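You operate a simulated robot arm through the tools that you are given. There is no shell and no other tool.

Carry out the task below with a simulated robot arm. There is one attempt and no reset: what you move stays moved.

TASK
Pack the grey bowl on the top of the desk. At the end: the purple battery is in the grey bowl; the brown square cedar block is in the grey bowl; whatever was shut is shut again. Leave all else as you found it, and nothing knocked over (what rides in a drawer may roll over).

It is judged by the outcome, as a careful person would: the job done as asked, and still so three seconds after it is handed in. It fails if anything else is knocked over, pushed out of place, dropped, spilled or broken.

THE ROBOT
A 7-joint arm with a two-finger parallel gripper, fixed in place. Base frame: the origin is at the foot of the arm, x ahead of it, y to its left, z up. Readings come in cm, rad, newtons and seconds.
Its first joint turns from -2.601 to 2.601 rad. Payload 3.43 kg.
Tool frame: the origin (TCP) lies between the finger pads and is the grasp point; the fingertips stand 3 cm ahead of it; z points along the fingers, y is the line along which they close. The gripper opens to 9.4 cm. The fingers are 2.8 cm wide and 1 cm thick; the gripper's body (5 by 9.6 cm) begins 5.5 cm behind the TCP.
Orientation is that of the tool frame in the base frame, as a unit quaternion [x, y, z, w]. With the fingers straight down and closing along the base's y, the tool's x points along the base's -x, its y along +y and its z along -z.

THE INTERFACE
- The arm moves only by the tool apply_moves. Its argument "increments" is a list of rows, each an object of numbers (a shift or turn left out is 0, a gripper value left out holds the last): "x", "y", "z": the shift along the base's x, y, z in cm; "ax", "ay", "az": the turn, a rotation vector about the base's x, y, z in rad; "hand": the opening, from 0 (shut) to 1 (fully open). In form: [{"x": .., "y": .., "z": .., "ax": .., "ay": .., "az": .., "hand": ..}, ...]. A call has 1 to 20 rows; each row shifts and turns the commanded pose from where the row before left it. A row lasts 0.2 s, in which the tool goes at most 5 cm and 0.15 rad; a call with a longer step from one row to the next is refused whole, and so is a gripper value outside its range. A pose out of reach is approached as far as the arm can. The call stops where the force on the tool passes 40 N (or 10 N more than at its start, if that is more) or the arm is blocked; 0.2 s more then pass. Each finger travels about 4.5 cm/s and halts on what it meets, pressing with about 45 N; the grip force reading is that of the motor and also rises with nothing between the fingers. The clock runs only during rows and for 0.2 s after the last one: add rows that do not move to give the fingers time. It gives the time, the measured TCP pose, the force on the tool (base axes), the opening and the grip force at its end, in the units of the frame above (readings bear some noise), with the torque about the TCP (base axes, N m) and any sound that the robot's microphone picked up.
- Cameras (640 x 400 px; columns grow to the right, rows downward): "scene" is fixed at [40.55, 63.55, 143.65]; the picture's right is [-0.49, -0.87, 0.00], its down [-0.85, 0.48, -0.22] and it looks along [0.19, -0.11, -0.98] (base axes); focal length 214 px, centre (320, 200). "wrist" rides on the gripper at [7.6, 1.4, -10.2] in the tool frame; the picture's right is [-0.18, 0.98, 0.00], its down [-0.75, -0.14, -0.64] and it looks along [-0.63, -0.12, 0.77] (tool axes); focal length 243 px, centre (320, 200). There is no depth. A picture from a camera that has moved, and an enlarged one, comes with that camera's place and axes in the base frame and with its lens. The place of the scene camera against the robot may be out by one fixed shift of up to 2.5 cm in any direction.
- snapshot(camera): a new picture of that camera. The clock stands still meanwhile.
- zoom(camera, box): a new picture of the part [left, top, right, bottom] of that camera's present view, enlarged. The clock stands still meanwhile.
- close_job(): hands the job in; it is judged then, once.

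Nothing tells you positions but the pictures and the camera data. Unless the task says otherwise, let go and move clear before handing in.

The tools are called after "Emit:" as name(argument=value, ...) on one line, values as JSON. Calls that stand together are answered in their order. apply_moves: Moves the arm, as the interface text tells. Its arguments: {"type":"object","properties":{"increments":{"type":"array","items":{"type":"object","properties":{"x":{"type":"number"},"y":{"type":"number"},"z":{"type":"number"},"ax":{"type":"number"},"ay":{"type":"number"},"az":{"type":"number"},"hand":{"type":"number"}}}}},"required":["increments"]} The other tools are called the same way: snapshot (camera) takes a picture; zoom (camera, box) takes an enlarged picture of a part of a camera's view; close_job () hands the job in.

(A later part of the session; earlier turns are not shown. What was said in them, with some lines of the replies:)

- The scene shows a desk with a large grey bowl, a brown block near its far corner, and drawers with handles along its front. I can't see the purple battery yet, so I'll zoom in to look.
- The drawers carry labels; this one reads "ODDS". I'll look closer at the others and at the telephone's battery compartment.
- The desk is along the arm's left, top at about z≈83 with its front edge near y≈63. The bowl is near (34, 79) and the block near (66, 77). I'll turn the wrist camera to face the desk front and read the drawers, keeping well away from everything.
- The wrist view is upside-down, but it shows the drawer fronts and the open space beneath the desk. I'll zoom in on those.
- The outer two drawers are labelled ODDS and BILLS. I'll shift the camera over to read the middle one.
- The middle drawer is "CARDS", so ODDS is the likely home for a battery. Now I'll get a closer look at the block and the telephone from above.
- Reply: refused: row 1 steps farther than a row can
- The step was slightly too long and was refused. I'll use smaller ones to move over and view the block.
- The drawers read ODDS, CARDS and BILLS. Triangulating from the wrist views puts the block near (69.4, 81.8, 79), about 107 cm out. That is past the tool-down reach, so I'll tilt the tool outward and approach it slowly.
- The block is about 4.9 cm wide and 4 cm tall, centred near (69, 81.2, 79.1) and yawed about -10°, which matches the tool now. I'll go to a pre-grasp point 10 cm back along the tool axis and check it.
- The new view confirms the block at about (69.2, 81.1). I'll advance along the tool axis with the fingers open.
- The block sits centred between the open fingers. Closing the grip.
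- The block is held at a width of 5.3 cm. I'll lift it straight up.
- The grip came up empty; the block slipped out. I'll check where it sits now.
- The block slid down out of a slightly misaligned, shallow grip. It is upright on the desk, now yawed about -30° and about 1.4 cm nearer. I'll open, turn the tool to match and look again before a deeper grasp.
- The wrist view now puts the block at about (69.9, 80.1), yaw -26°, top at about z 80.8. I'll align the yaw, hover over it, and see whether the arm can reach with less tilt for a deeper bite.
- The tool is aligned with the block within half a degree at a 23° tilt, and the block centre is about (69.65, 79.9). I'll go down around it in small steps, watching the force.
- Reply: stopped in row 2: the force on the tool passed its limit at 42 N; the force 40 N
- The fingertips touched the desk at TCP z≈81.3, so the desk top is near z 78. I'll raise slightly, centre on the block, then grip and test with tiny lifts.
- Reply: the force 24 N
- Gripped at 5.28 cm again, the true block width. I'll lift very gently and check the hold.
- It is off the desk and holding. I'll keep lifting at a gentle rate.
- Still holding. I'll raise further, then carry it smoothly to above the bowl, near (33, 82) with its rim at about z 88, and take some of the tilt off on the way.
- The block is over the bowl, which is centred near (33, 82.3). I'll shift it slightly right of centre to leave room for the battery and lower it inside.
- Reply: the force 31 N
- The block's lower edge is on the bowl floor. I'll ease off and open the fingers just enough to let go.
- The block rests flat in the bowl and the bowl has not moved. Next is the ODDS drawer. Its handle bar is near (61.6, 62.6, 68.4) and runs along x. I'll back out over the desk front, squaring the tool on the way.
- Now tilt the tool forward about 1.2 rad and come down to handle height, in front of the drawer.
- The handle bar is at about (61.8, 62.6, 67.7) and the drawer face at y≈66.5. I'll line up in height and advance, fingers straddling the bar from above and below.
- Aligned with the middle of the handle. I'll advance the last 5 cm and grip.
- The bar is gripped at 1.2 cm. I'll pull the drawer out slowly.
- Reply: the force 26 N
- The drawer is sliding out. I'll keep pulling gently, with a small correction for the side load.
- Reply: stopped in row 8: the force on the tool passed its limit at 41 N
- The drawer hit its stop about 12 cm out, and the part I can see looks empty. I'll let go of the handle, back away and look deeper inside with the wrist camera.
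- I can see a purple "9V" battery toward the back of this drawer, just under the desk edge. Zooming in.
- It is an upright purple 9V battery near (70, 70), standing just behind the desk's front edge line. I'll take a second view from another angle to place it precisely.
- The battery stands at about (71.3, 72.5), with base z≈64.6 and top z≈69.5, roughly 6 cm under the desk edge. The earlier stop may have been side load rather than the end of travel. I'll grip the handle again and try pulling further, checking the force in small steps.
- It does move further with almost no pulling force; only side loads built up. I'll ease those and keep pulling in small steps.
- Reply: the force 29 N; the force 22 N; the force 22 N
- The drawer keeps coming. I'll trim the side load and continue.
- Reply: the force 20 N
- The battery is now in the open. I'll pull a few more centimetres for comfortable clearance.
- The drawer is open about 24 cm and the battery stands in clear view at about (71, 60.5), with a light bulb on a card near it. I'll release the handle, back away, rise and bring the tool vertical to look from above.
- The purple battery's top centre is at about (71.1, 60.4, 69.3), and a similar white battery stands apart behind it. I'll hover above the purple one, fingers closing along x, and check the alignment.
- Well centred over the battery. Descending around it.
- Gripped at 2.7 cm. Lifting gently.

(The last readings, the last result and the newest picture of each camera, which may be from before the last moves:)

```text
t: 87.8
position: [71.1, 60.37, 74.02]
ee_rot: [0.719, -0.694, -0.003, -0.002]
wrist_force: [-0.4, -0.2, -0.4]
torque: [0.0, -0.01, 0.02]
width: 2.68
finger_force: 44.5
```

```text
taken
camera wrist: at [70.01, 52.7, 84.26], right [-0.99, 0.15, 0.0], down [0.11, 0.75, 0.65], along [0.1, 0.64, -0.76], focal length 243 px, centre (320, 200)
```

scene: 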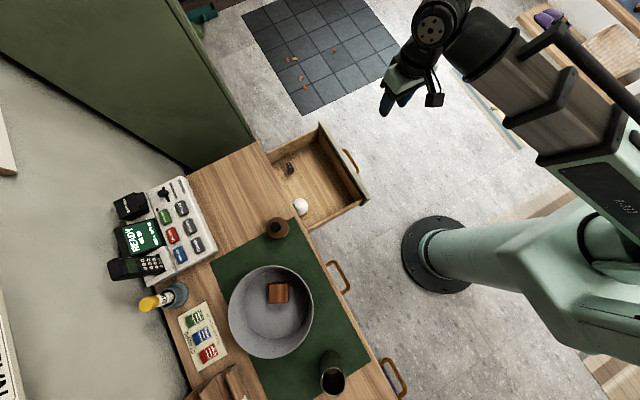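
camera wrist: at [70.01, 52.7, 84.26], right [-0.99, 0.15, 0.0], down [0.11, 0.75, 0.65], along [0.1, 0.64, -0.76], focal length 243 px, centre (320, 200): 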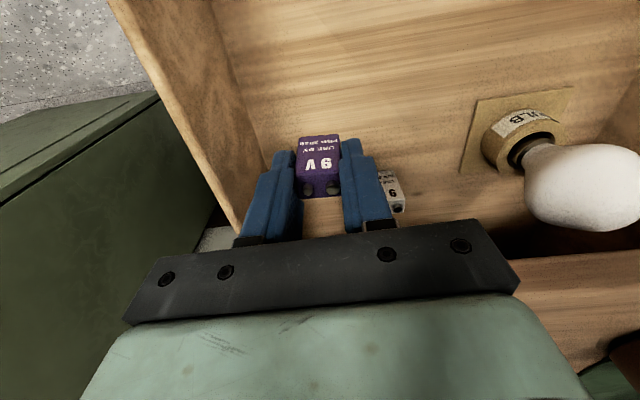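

Held securely and clear of everything. I'll raise it and carry it over to the bowl's free side.

Emit:
apply_moves(increments=[{"z": 1}, {"z": 2}, {"z": 2.5}, {"z": 3}, {"z": 3}, {"z": 3}, {"z": 3}, {"z": 3}, {"z": 2.5}, {"z": 1.5}, {"z": 0.5, "x": -0.5, "y": 0.3}, {"x": -1.2, "y": 0.7}, {"x": -2, "y": 1.2}, {"x": -2.3, "y": 1.3}, {"x": -2.3, "y": 1.3}, {"x": -2.3, "y": 1.3}, {"x": -2.3, "y": 1.3}, {"x": -2.3, "y": 1.3}, {"x": -1.5, "y": 0.9}, {"x": -1, "y": 0.6}])

Emit:
apply_moves(increments=[{"x": -1.2, "y": 0.7}, {"x": -2, "y": 1.2}, {"x": -2.3, "y": 1.3}, {"x": -2.3, "y": 1.3}, {"x": -2.3, "y": 1.3}, {"x": -2.3, "y": 1.3}, {"x": -2.3, "y": 1.3}, {"x": -2.3, "y": 1.3}, {"x": -2.3, "y": 1.3}, {"x": -2, "y": 1.2}, {"x": -1.5, "y": 0.9}, {"x": -0.8, "y": 0.5}, {}])

Emit:
snapshot(camera="wrist")

Emit:
snapshot(camera="scene")

```text
t: 92.0
position: [53.36, 70.41, 99.04]
ee_rot: [0.719, -0.695, -0.003, -0.003]
wrist_force: [0.0, -0.5, -0.5]
torque: [-0.04, 0.01, 0.02]
width: 2.69
finger_force: 45.6
```

```text
t: 94.8
position: [29.61, 84.05, 98.9]
ee_rot: [0.719, -0.695, -0.002, -0.003]
wrist_force: [0.4, -0.1, -0.4]
torque: [0.01, -0.03, 0.02]
width: 2.72
finger_force: 45.3
```

```text
taken
camera wrist: at [28.52, 76.38, 109.22], right [-0.99, 0.15, 0.0], down [0.11, 0.75, 0.65], along [0.1, 0.64, -0.76], focal length 243 px, centre (320, 200)
```

wrist: 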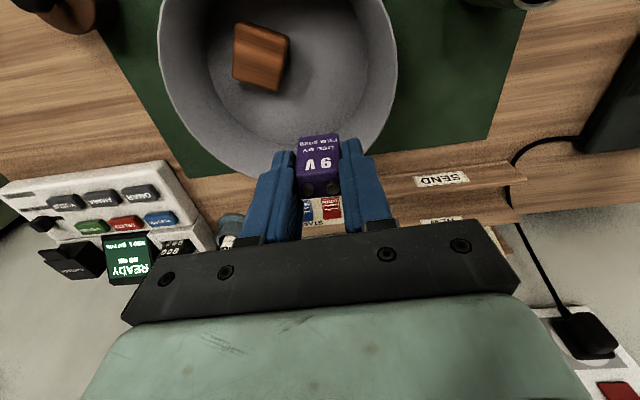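

```text
taken
```

scene: 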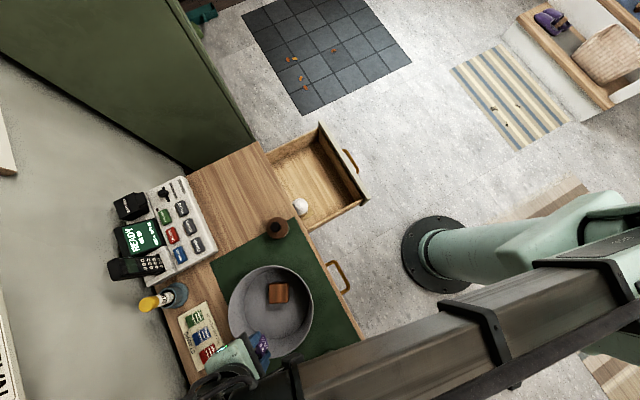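

The bowl is centred at about (32.5, 81.5) and the block sits at about (35, 80.4). I'll turn the gripper about 50° so neither its palm nor the opening fingers come near the rim or the block.

Emit:
apply_moves(increments=[{"az": 0.1, "x": -0.1}, {"az": 0.14, "x": -0.1}, {"az": 0.14, "x": -0.1}, {"az": 0.14, "x": -0.1}, {"az": 0.14, "x": -0.1}, {"az": 0.14}, {"az": 0.09}, {}])

Emit:
snapshot(camera="wrist")

```text
t: 96.6
position: [29.35, 84.0, 98.85]
ee_rot: [0.949, -0.316, -0.003, -0.001]
wrist_force: [-0.2, 0.2, 0.0]
torque: [-0.02, 0.0, -0.01]
width: 2.71
finger_force: 45.1
```

```text
taken
camera wrist: at [34.6, 78.29, 109.25], right [-0.74, -0.68, 0.0], down [-0.51, 0.56, 0.65], along [-0.44, 0.48, -0.76], focal length 243 px, centre (320, 200)
```

wrist: 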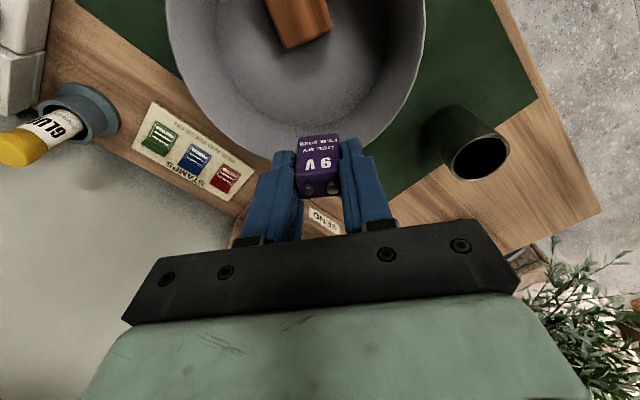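

Emit:
apply_moves(increments=[{"z": -0.5, "x": -0.1}, {"z": -1.5}, {"z": -2}, {"z": -2}, {"z": -2}, {"z": -2}, {"z": -1.5}, {"z": -0.8}, {"z": -0.3}, {}])

Emit:
snapshot(camera="wrist")

Emit:
zoom(camera="scene", box=[190, 240, 350, 380])

```text
t: 98.8
position: [29.3, 84.07, 86.31]
ee_rot: [0.948, -0.318, -0.003, -0.001]
wrist_force: [0.5, 0.2, -0.7]
torque: [-0.01, 0.02, 0.0]
width: 2.69
finger_force: 44.8
```

```text
taken
camera wrist: at [34.63, 78.43, 96.64], right [-0.74, -0.67, 0.0], down [-0.51, 0.56, 0.65], along [-0.44, 0.48, -0.76], focal length 243 px, centre (320, 200)
```

wrist: 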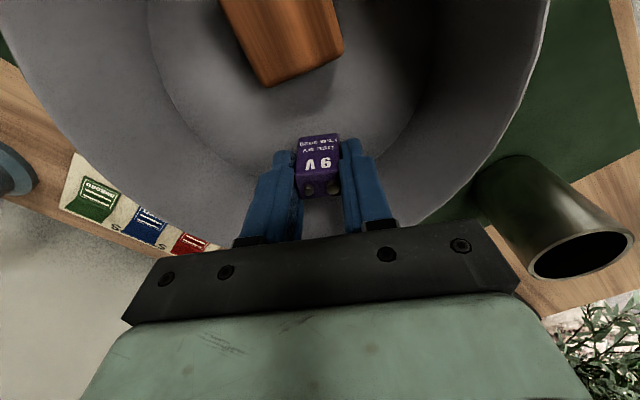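

```text
2.86 times, centred on (270, 310) of scene
camera zoom: at [40.55, 63.55, 143.65], right [-0.49, -0.87, 0.0], down [-0.85, 0.48, -0.22], along [0.19, -0.11, -0.98], focal length 613 px, centre (463, -114)
```

zoom: 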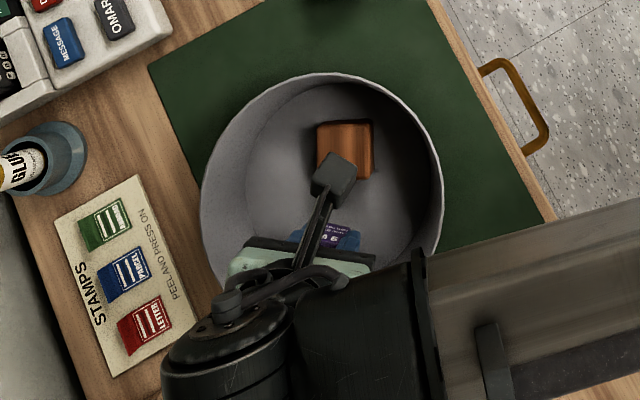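

There is clear space around the battery. I'll nudge it slightly toward the bowl centre and lower it to the floor.

Emit:
apply_moves(increments=[{"x": 0.25, "y": -0.2, "z": -0.4}, {"x": 0.25, "y": -0.2, "z": -0.5}, {"z": -0.5}, {"z": -0.4}, {"z": -0.3}, {}])

Emit:
apply_moves(increments=[{"z": -0.2}, {"z": -0.2}, {}])

Emit:
apply_moves(increments=[{"z": -0.2}, {}])

```text
t: 100.2
position: [29.81, 83.56, 84.35]
ee_rot: [0.948, -0.317, -0.003, -0.002]
wrist_force: [-0.2, -0.1, -0.6]
torque: [0.0, -0.03, -0.01]
width: 2.72
finger_force: 44.8
```

```text
t: 101.0
position: [29.65, 83.64, 84.03]
ee_rot: [0.948, -0.317, -0.003, -0.002]
wrist_force: [0.2, 0.4, -0.5]
torque: [-0.01, -0.03, 0.01]
width: 2.7
finger_force: 44.8
```

```text
t: 101.6
position: [29.68, 83.77, 83.71]
ee_rot: [0.949, -0.317, -0.003, -0.002]
wrist_force: [0.1, 1.4, -1.7]
torque: [0.0, -0.03, 0.01]
width: 2.72
finger_force: 45.7
```

Emit:
apply_moves(increments=[{"z": -0.15}, {}])

Emit:
apply_moves(increments=[{"z": -0.15}, {}])

Emit:
snapshot(camera="wrist")

```text
t: 102.2
position: [29.69, 83.63, 83.63]
ee_rot: [0.948, -0.318, -0.003, 0.0]
wrist_force: [0.0, -0.3, -0.6]
torque: [-0.01, 0.0, -0.01]
width: 2.7
finger_force: 44.5
```

```text
t: 102.8
position: [29.84, 83.75, 83.46]
ee_rot: [0.948, -0.318, -0.003, -0.002]
wrist_force: [0.7, -0.2, -0.8]
torque: [-0.02, 0.01, 0.0]
width: 2.69
finger_force: 45.3
```

```text
taken
camera wrist: at [35.04, 77.9, 93.68], right [-0.74, -0.67, 0.0], down [-0.51, 0.56, 0.65], along [-0.44, 0.48, -0.76], focal length 243 px, centre (320, 200)
```

wrist: 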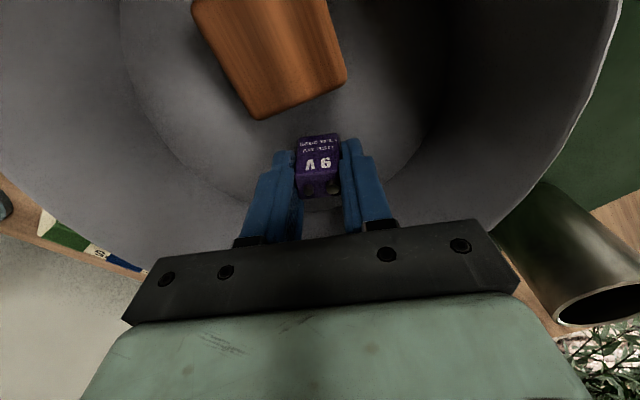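

Emit:
apply_moves(increments=[{"z": -0.15}, {}])

Emit:
apply_moves(increments=[{"z": -0.15}, {}])

Emit:
apply_moves(increments=[{"z": -0.15}, {}])

```text
t: 103.4
position: [29.71, 83.6, 83.44]
ee_rot: [0.948, -0.318, -0.003, -0.002]
wrist_force: [0.6, 3.5, 21.6]
torque: [-0.08, 0.12, -0.02]
width: 2.67
finger_force: 45.4
```

```text
t: 104.2
position: [29.6, 83.63, 83.46]
ee_rot: [0.948, -0.317, -0.003, -0.002]
wrist_force: [-1.2, -2.1, 13.4]
torque: [-0.23, 0.16, 0.0]
width: 2.73
finger_force: 44.9
stopped in row 2: the force on the tool passed its limit at 41 N (the readings are from after the stop); the commanded pose is now the measured one
```

```text
t: 104.9
position: [29.66, 83.6, 83.33]
ee_rot: [0.948, -0.318, -0.002, -0.003]
wrist_force: [-1.6, -3.2, 13.1]
torque: [-0.3, 0.16, 0.03]
width: 2.71
finger_force: 45.1
stopped in row 2: the force on the tool passed its limit at 41 N (the readings are from after the stop); the commanded pose is now the measured one
```

The battery is standing on the bowl floor. I'll ease the pressure, open slightly and withdraw straight up.

Emit:
apply_moves(increments=[{"z": 0.1}, {"hand": 0.33}, {"hand": 0.38}, {"hand": 0.43}, {}, {}])

Emit:
snapshot(camera="wrist")

```text
t: 106.3
position: [29.57, 83.72, 83.28]
ee_rot: [0.948, -0.317, -0.004, -0.002]
wrist_force: [-0.9, 0.0, 0.3]
torque: [0.0, 0.02, 0.0]
width: 4.02
finger_force: 0.1
```

```text
taken
camera wrist: at [34.94, 77.86, 93.58], right [-0.74, -0.67, 0.0], down [-0.51, 0.56, 0.65], along [-0.44, 0.48, -0.76], focal length 243 px, centre (320, 200)
```

wrist: 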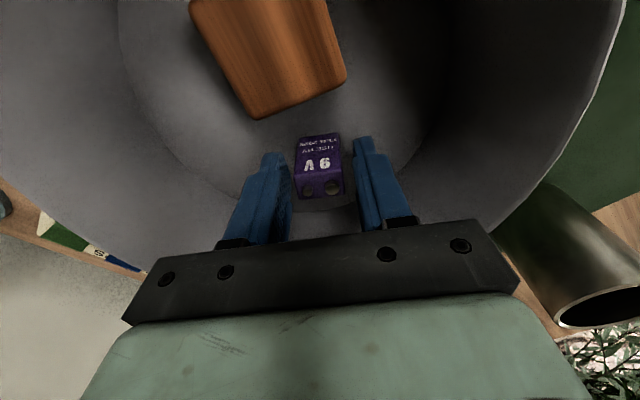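

Emit:
apply_moves(increments=[{"z": 0.5}, {"z": 1}, {"z": 2}, {"z": 3}, {"z": 3}, {"z": 3}, {"z": 3}, {}])

Emit:
snapshot(camera="wrist")

```text
t: 108.1
position: [29.76, 83.69, 98.97]
ee_rot: [0.948, -0.318, -0.003, -0.003]
wrist_force: [-0.1, 0.0, 0.0]
torque: [0.01, -0.02, 0.02]
width: 4.03
finger_force: 0.0
```

```text
taken
camera wrist: at [35.03, 77.87, 109.21], right [-0.74, -0.67, 0.0], down [-0.51, 0.56, 0.65], along [-0.44, 0.48, -0.76], focal length 243 px, centre (320, 200)
```

wrist: 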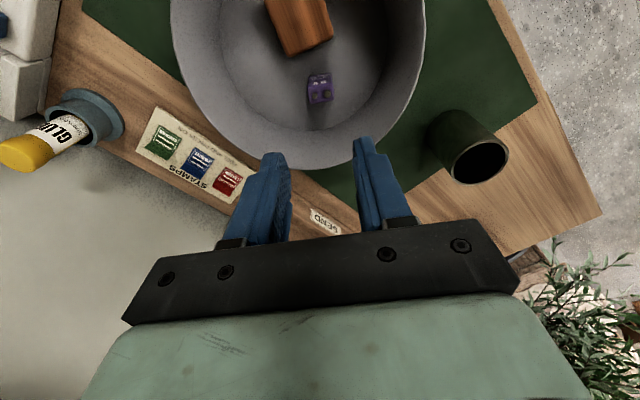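

Both items are in the bowl and it has not moved. Now I'll go back to the front and turn the tool to close the drawer.

Emit:
apply_moves(increments=[{"az": -0.14, "x": 1.0, "y": -1.5}, {"az": -0.14, "x": 1.86, "y": -2.95}, {"az": -0.14, "x": 1.86, "y": -2.95}, {"az": -0.14, "x": 1.86, "y": -2.95}, {"az": -0.14, "x": 1.86, "y": -2.95}, {"az": -0.14, "x": 1.86, "y": -2.95}, {"az": -0.14, "x": 1.86, "y": -2.95}, {"az": -0.14, "x": 1.86, "y": -2.95}, {"az": -0.14, "x": 1.86, "y": -2.95}, {"az": -0.14, "x": 1.86, "y": -2.95}, {"az": -0.14, "x": 1.86, "y": -2.95}, {"az": -0.14, "x": 1.86, "y": -2.95}, {"az": -0.14, "x": 1.86, "y": -2.95}, {"az": -0.14, "x": 1.86, "y": -2.95}, {"az": -0.14, "x": 1.86, "y": -2.95}, {"az": -0.14, "x": 1.86, "y": -2.95}, {"az": -0.14, "x": 1.86, "y": -2.95}, {"az": -0.1, "x": 1, "y": -2}, {}])

Emit:
snapshot(camera="scene")

```text
t: 112.1
position: [61.43, 32.7, 98.9]
ee_rot: [-0.007, 1.0, -0.002, 0.004]
wrist_force: [-0.6, 0.3, 0.0]
torque: [-0.04, -0.01, 0.0]
width: 4.05
finger_force: 0.0
```

```text
taken
```

scene: 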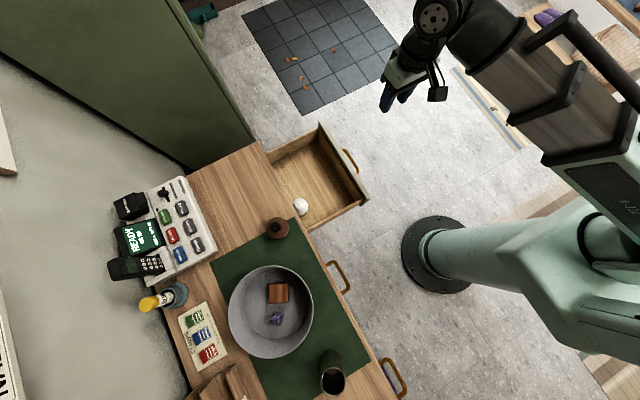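

Emit:
apply_moves(increments=[{"ax": 0.133, "az": -0.014, "z": -0.7}, {"ax": 0.133, "z": -0.7}, {"ax": 0.133, "z": -0.7}, {"ax": 0.133, "z": -0.7}, {"ax": 0.133, "z": -0.7}, {"ax": 0.133, "z": -0.7}, {"ax": 0.133, "z": -0.7}, {"ax": 0.133, "z": -0.7}, {"ax": 0.133, "z": -0.7}, {}])

Emit:
apply_moves(increments=[{"z": -3, "y": -0.5}, {"z": -4, "y": -0.5}, {"z": -4}, {"z": -4}, {"z": -4}, {"z": -3}, {"z": -2}, {}])

Emit:
snapshot(camera="wrist")

```text
t: 114.3
position: [61.51, 32.92, 92.57]
ee_rot: [0.001, 0.827, 0.563, 0.004]
wrist_force: [-0.4, -0.3, 0.6]
torque: [-0.01, 0.03, 0.01]
width: 4.02
finger_force: 0.1
```

```text
t: 116.1
position: [61.41, 32.08, 68.57]
ee_rot: [0.001, 0.827, 0.562, 0.004]
wrist_force: [0.0, -0.8, 1.2]
torque: [0.01, -0.02, -0.01]
width: 4.04
finger_force: 0.0
```

```text
taken
camera wrist: at [53.76, 23.24, 73.73], right [0.18, 0.36, 0.91], down [0.75, -0.65, 0.11], along [0.64, 0.66, -0.39], focal length 243 px, centre (320, 200)
```

wrist: 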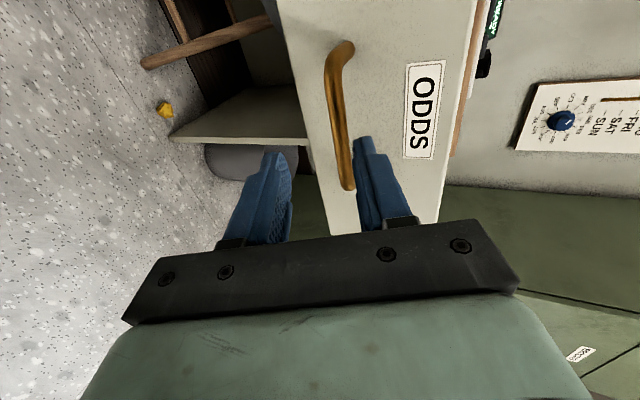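

Emit:
apply_moves(increments=[{"y": 1.2, "z": -0.2, "x": 0.1}, {"y": 1.5, "z": -0.2}, {"y": 1.3}, {"y": 1.0}, {}, {"hand": 0.2}, {"hand": 0.05}, {"hand": 0.0}, {}, {}, {}])

Emit:
apply_moves(increments=[{"y": 0.3}, {"y": 0.5}, {}])

```text
t: 118.5
position: [61.65, 37.04, 68.32]
ee_rot: [0.001, 0.827, 0.562, 0.004]
wrist_force: [5.7, 1.5, 26.1]
torque: [0.47, -0.19, 0.68]
width: 1.15
finger_force: 45.3
```

```text
t: 119.3
position: [61.68, 37.88, 68.18]
ee_rot: [0.001, 0.826, 0.564, 0.006]
wrist_force: [17.0, -0.9, 32.5]
torque: [0.59, -0.32, 0.73]
width: 1.14
finger_force: 44.6
```

Gripped. I'll trim the side load and push the drawer in gently.

Emit:
apply_moves(increments=[{"x": 0.12, "z": 0.2, "y": 0.3}, {"y": 0.5}, {}])

Emit:
apply_moves(increments=[{"y": 0.5}, {"y": 0.8}, {"y": 0.8}, {"y": 0.8}, {"y": 0.5}, {}])

```text
t: 120.1
position: [61.75, 38.52, 68.15]
ee_rot: [0.001, 0.828, 0.56, 0.004]
wrist_force: [7.7, -1.4, -1.4]
torque: [-0.02, -0.85, -1.31]
width: 1.16
finger_force: 44.8
```

```text
t: 121.5
position: [61.55, 41.85, 68.18]
ee_rot: [0.002, 0.828, 0.561, 0.004]
wrist_force: [7.9, 0.1, -22.6]
torque: [-0.38, 0.0, 1.03]
width: 1.18
finger_force: 44.8
```

Emit:
apply_moves(increments=[{"y": 0.5, "z": -0.13, "x": 0.05}, {"y": 0.8}, {"y": 0.9}, {"y": 0.9}, {"y": 0.6}, {}])

Emit:
apply_moves(increments=[{"y": 0.5}, {"y": 0.8}, {"y": 0.9}, {"y": 0.9}, {"y": 0.6}, {}])

```text
t: 122.9
position: [61.67, 45.7, 68.12]
ee_rot: [0.001, 0.828, 0.561, 0.004]
wrist_force: [-1.2, -0.6, -17.6]
torque: [-0.34, -0.23, 0.38]
width: 1.16
finger_force: 45.2
```

```text
t: 124.3
position: [61.68, 49.5, 68.25]
ee_rot: [0.001, 0.826, 0.563, 0.003]
wrist_force: [-6.5, 0.3, 1.3]
torque: [0.05, 0.22, 1.62]
width: 1.19
finger_force: 45.4
```

Emit:
apply_moves(increments=[{"y": 0.5, "x": -0.05}, {"y": 0.8}, {"y": 0.9}, {"y": 0.9}, {"y": 0.6}, {}])

Emit:
apply_moves(increments=[{"y": 0.5}, {"y": 0.8}, {"y": 0.9}, {"y": 0.9}, {"y": 0.6}, {}])

```text
t: 125.7
position: [61.77, 53.1, 68.28]
ee_rot: [0.0, 0.828, 0.561, 0.004]
wrist_force: [-15.6, 0.3, -6.1]
torque: [-0.12, 0.09, 0.92]
width: 1.19
finger_force: 44.9
```

```text
t: 127.1
position: [61.57, 56.82, 68.1]
ee_rot: [0.002, 0.827, 0.562, 0.004]
wrist_force: [-8.4, 0.3, 6.2]
torque: [0.11, 0.19, 1.58]
width: 1.17
finger_force: 45.1
```

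About 4 cm is left. I'll slow down toward the closed position.

Emit:
apply_moves(increments=[{"y": 0.5, "x": -0.05}, {"y": 0.7}, {"y": 0.7}, {"y": 0.6}, {"y": 0.5}, {}])

Emit:
apply_moves(increments=[{"y": 0.4}, {"y": 0.3}, {}])

Emit:
apply_moves(increments=[{"y": 0.25}, {}])

Emit:
apply_moves(increments=[{"y": 0.2}, {}])

```text
t: 128.5
position: [61.66, 59.83, 68.29]
ee_rot: [0.002, 0.826, 0.563, 0.005]
wrist_force: [2.8, 0.4, 28.8]
torque: [0.54, -0.14, 0.74]
width: 1.17
finger_force: 44.7
```

```text
t: 129.3
position: [61.74, 60.54, 68.2]
ee_rot: [0.002, 0.827, 0.562, 0.005]
wrist_force: [-1.9, -0.8, 30.8]
torque: [0.6, -0.92, -1.05]
width: 1.21
finger_force: 44.9
```

```text
t: 129.9
position: [61.63, 60.63, 68.19]
ee_rot: [0.002, 0.827, 0.562, 0.005]
wrist_force: [3.4, -2.0, 29.6]
torque: [0.57, -0.5, -0.02]
width: 1.18
finger_force: 44.8
```

```text
t: 130.5
position: [61.73, 60.87, 68.2]
ee_rot: [0.003, 0.827, 0.563, 0.005]
wrist_force: [8.1, -5.7, 30.4]
torque: [0.52, -0.24, 0.71]
width: 1.18
finger_force: 44.7
```

Emit:
apply_moves(increments=[{"z": 0.17, "x": 0.05}, {"y": 0.12}, {}])

Emit:
apply_moves(increments=[{"y": 0.12}, {}])

Emit:
zoom(camera="scene", box=[240, 130, 370, 290])

Emit:
snapshot(camera="wrist")

```text
t: 131.3
position: [61.69, 60.83, 68.36]
ee_rot: [0.002, 0.828, 0.561, 0.004]
wrist_force: [-2.9, -24.9, 3.5]
torque: [-0.1, -0.57, -0.87]
width: 1.17
finger_force: 45.0
```

```text
t: 131.8
position: [61.77, 61.1, 68.32]
ee_rot: [0.0, 0.828, 0.56, 0.005]
wrist_force: [4.6, -8.4, 4.7]
torque: [0.05, 0.2, 0.89]
width: 1.18
finger_force: 44.3
stopped in row 2: the force on the tool passed its limit at 41 N (the readings are from after the stop); the commanded pose is now the measured one
```

```text
2.50 times, centred on (305, 210) of scene
camera zoom: at [40.55, 63.55, 143.65], right [-0.49, -0.87, 0.0], down [-0.85, 0.48, -0.22], along [0.19, -0.11, -0.98], focal length 536 px, centre (358, 175)
```

zoom: 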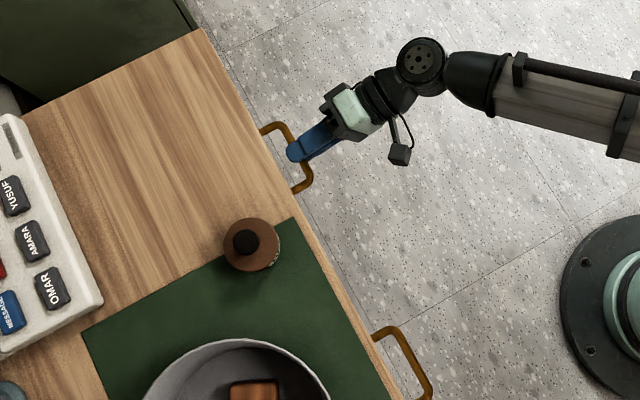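

```text
taken
camera wrist: at [54.0, 52.09, 73.38], right [0.18, 0.36, 0.91], down [0.75, -0.65, 0.11], along [0.64, 0.66, -0.39], focal length 243 px, centre (320, 200)
```

wrist: 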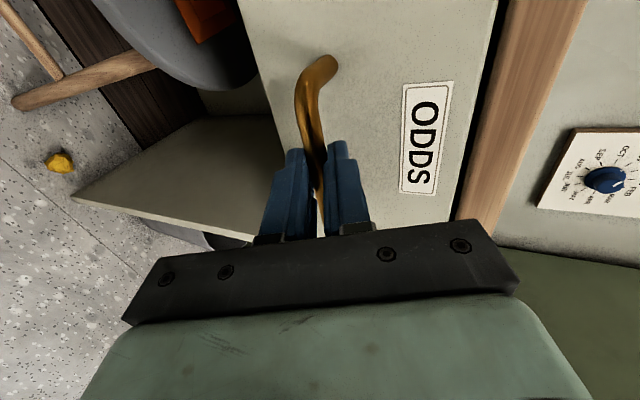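

The drawer is home against its stop and looks the same as before I opened it. I'll release the handle and back away.

Emit:
apply_moves(increments=[{"hand": 0.2}, {"hand": 0.45}, {}, {}, {"y": -1}, {"y": -1.5}, {"y": -2}, {"y": -2.5}, {"y": -3}, {"y": -3}, {"y": -2, "z": 2}, {"z": 4, "ax": -0.1}, {"z": 4, "ax": -0.1}, {"z": 4, "ax": -0.1}, {"z": 4, "ax": -0.1}, {"z": 4, "ax": -0.1}, {"z": 4, "ax": -0.1}, {"ax": -0.1}, {"ax": -0.1}, {}])

Emit:
snapshot(camera="scene")

Emit:
snapshot(camera="wrist")

Emit:
zoom(camera="scene", box=[160, 140, 360, 280])

Emit:
zoom(camera="scene", box=[160, 240, 420, 400])

```text
t: 136.1
position: [61.59, 45.96, 94.24]
ee_rot: [-0.001, 0.981, 0.192, 0.004]
wrist_force: [0.5, -0.4, 0.1]
torque: [0.03, 0.04, 0.0]
width: 4.23
finger_force: 0.1
```

```text
taken
```

scene: 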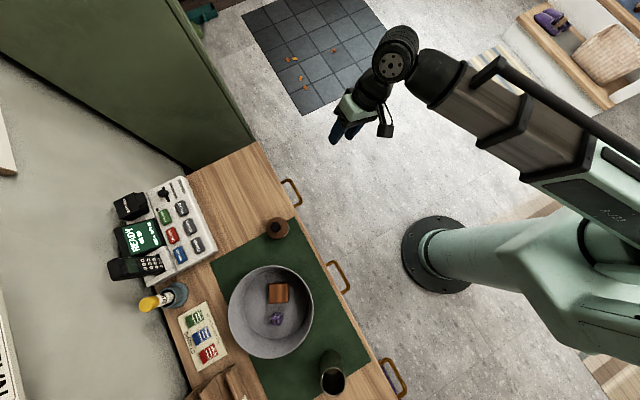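

```text
taken
camera wrist: at [53.94, 43.46, 104.3], right [0.18, 0.91, 0.37], down [0.75, -0.37, 0.55], along [0.64, 0.18, -0.75], focal length 243 px, centre (320, 200)
```

wrist: 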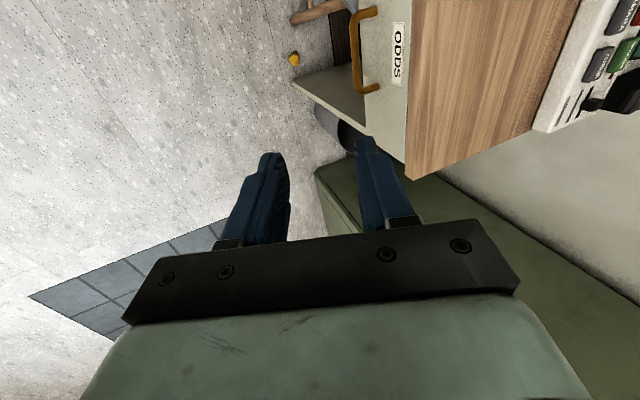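

```text
2.86 times, centred on (260, 210) of scene
camera zoom: at [40.55, 63.55, 143.65], right [-0.49, -0.87, 0.0], down [-0.85, 0.48, -0.22], along [0.19, -0.11, -0.98], focal length 613 px, centre (491, 171)
```

zoom: 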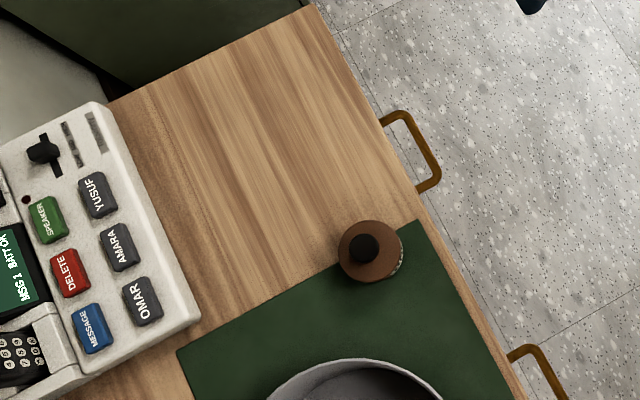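

```text
2.46 times, centred on (290, 320) of scene
camera zoom: at [40.55, 63.55, 143.65], right [-0.49, -0.87, 0.0], down [-0.85, 0.48, -0.22], along [0.19, -0.11, -0.98], focal length 528 px, centre (394, -95)
```

zoom: 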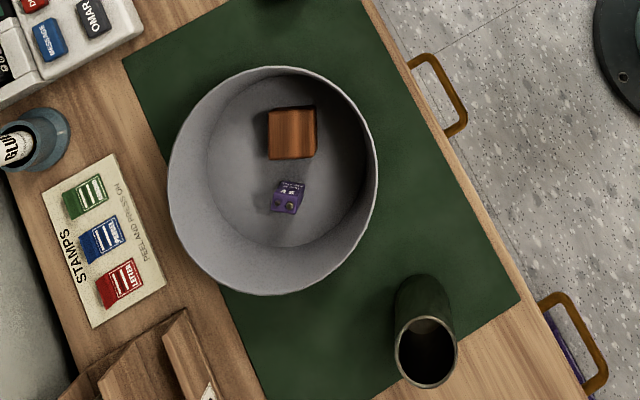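

The purple 9V battery and the square cedar block are both in the grey bowl. The ODDS drawer is shut as it was at the start, and everything else on the desk is where I found it. The arm has let go and is clear, so I'm handing the job in.

Emit:
close_job()

```text
The job is handed in.
```

The job is handed in. The purple 9V battery and the brown square cedar block are both in the grey bowl, and the ODDS drawer I opened is shut against its stop.

- **Block:** my first grip slipped. The block turned and slid about 1.4 cm on the desk but stayed upright. I gripped it again and set it flat in the bowl.
- **Battery:** it was standing at the back of the ODDS drawer. I pulled the drawer out about 24 cm to reach it and stood it upright in the bowl. I left the other items in that drawer alone, including a white 9V battery and a light bulb, though they may have shifted as the drawer moved.
- **Everything else:** in the last pictures the bowl, ink bottle, phone, glue, stamps and pencil cup are where they started, with nothing knocked over. The arm has let go and is clear of the desk.
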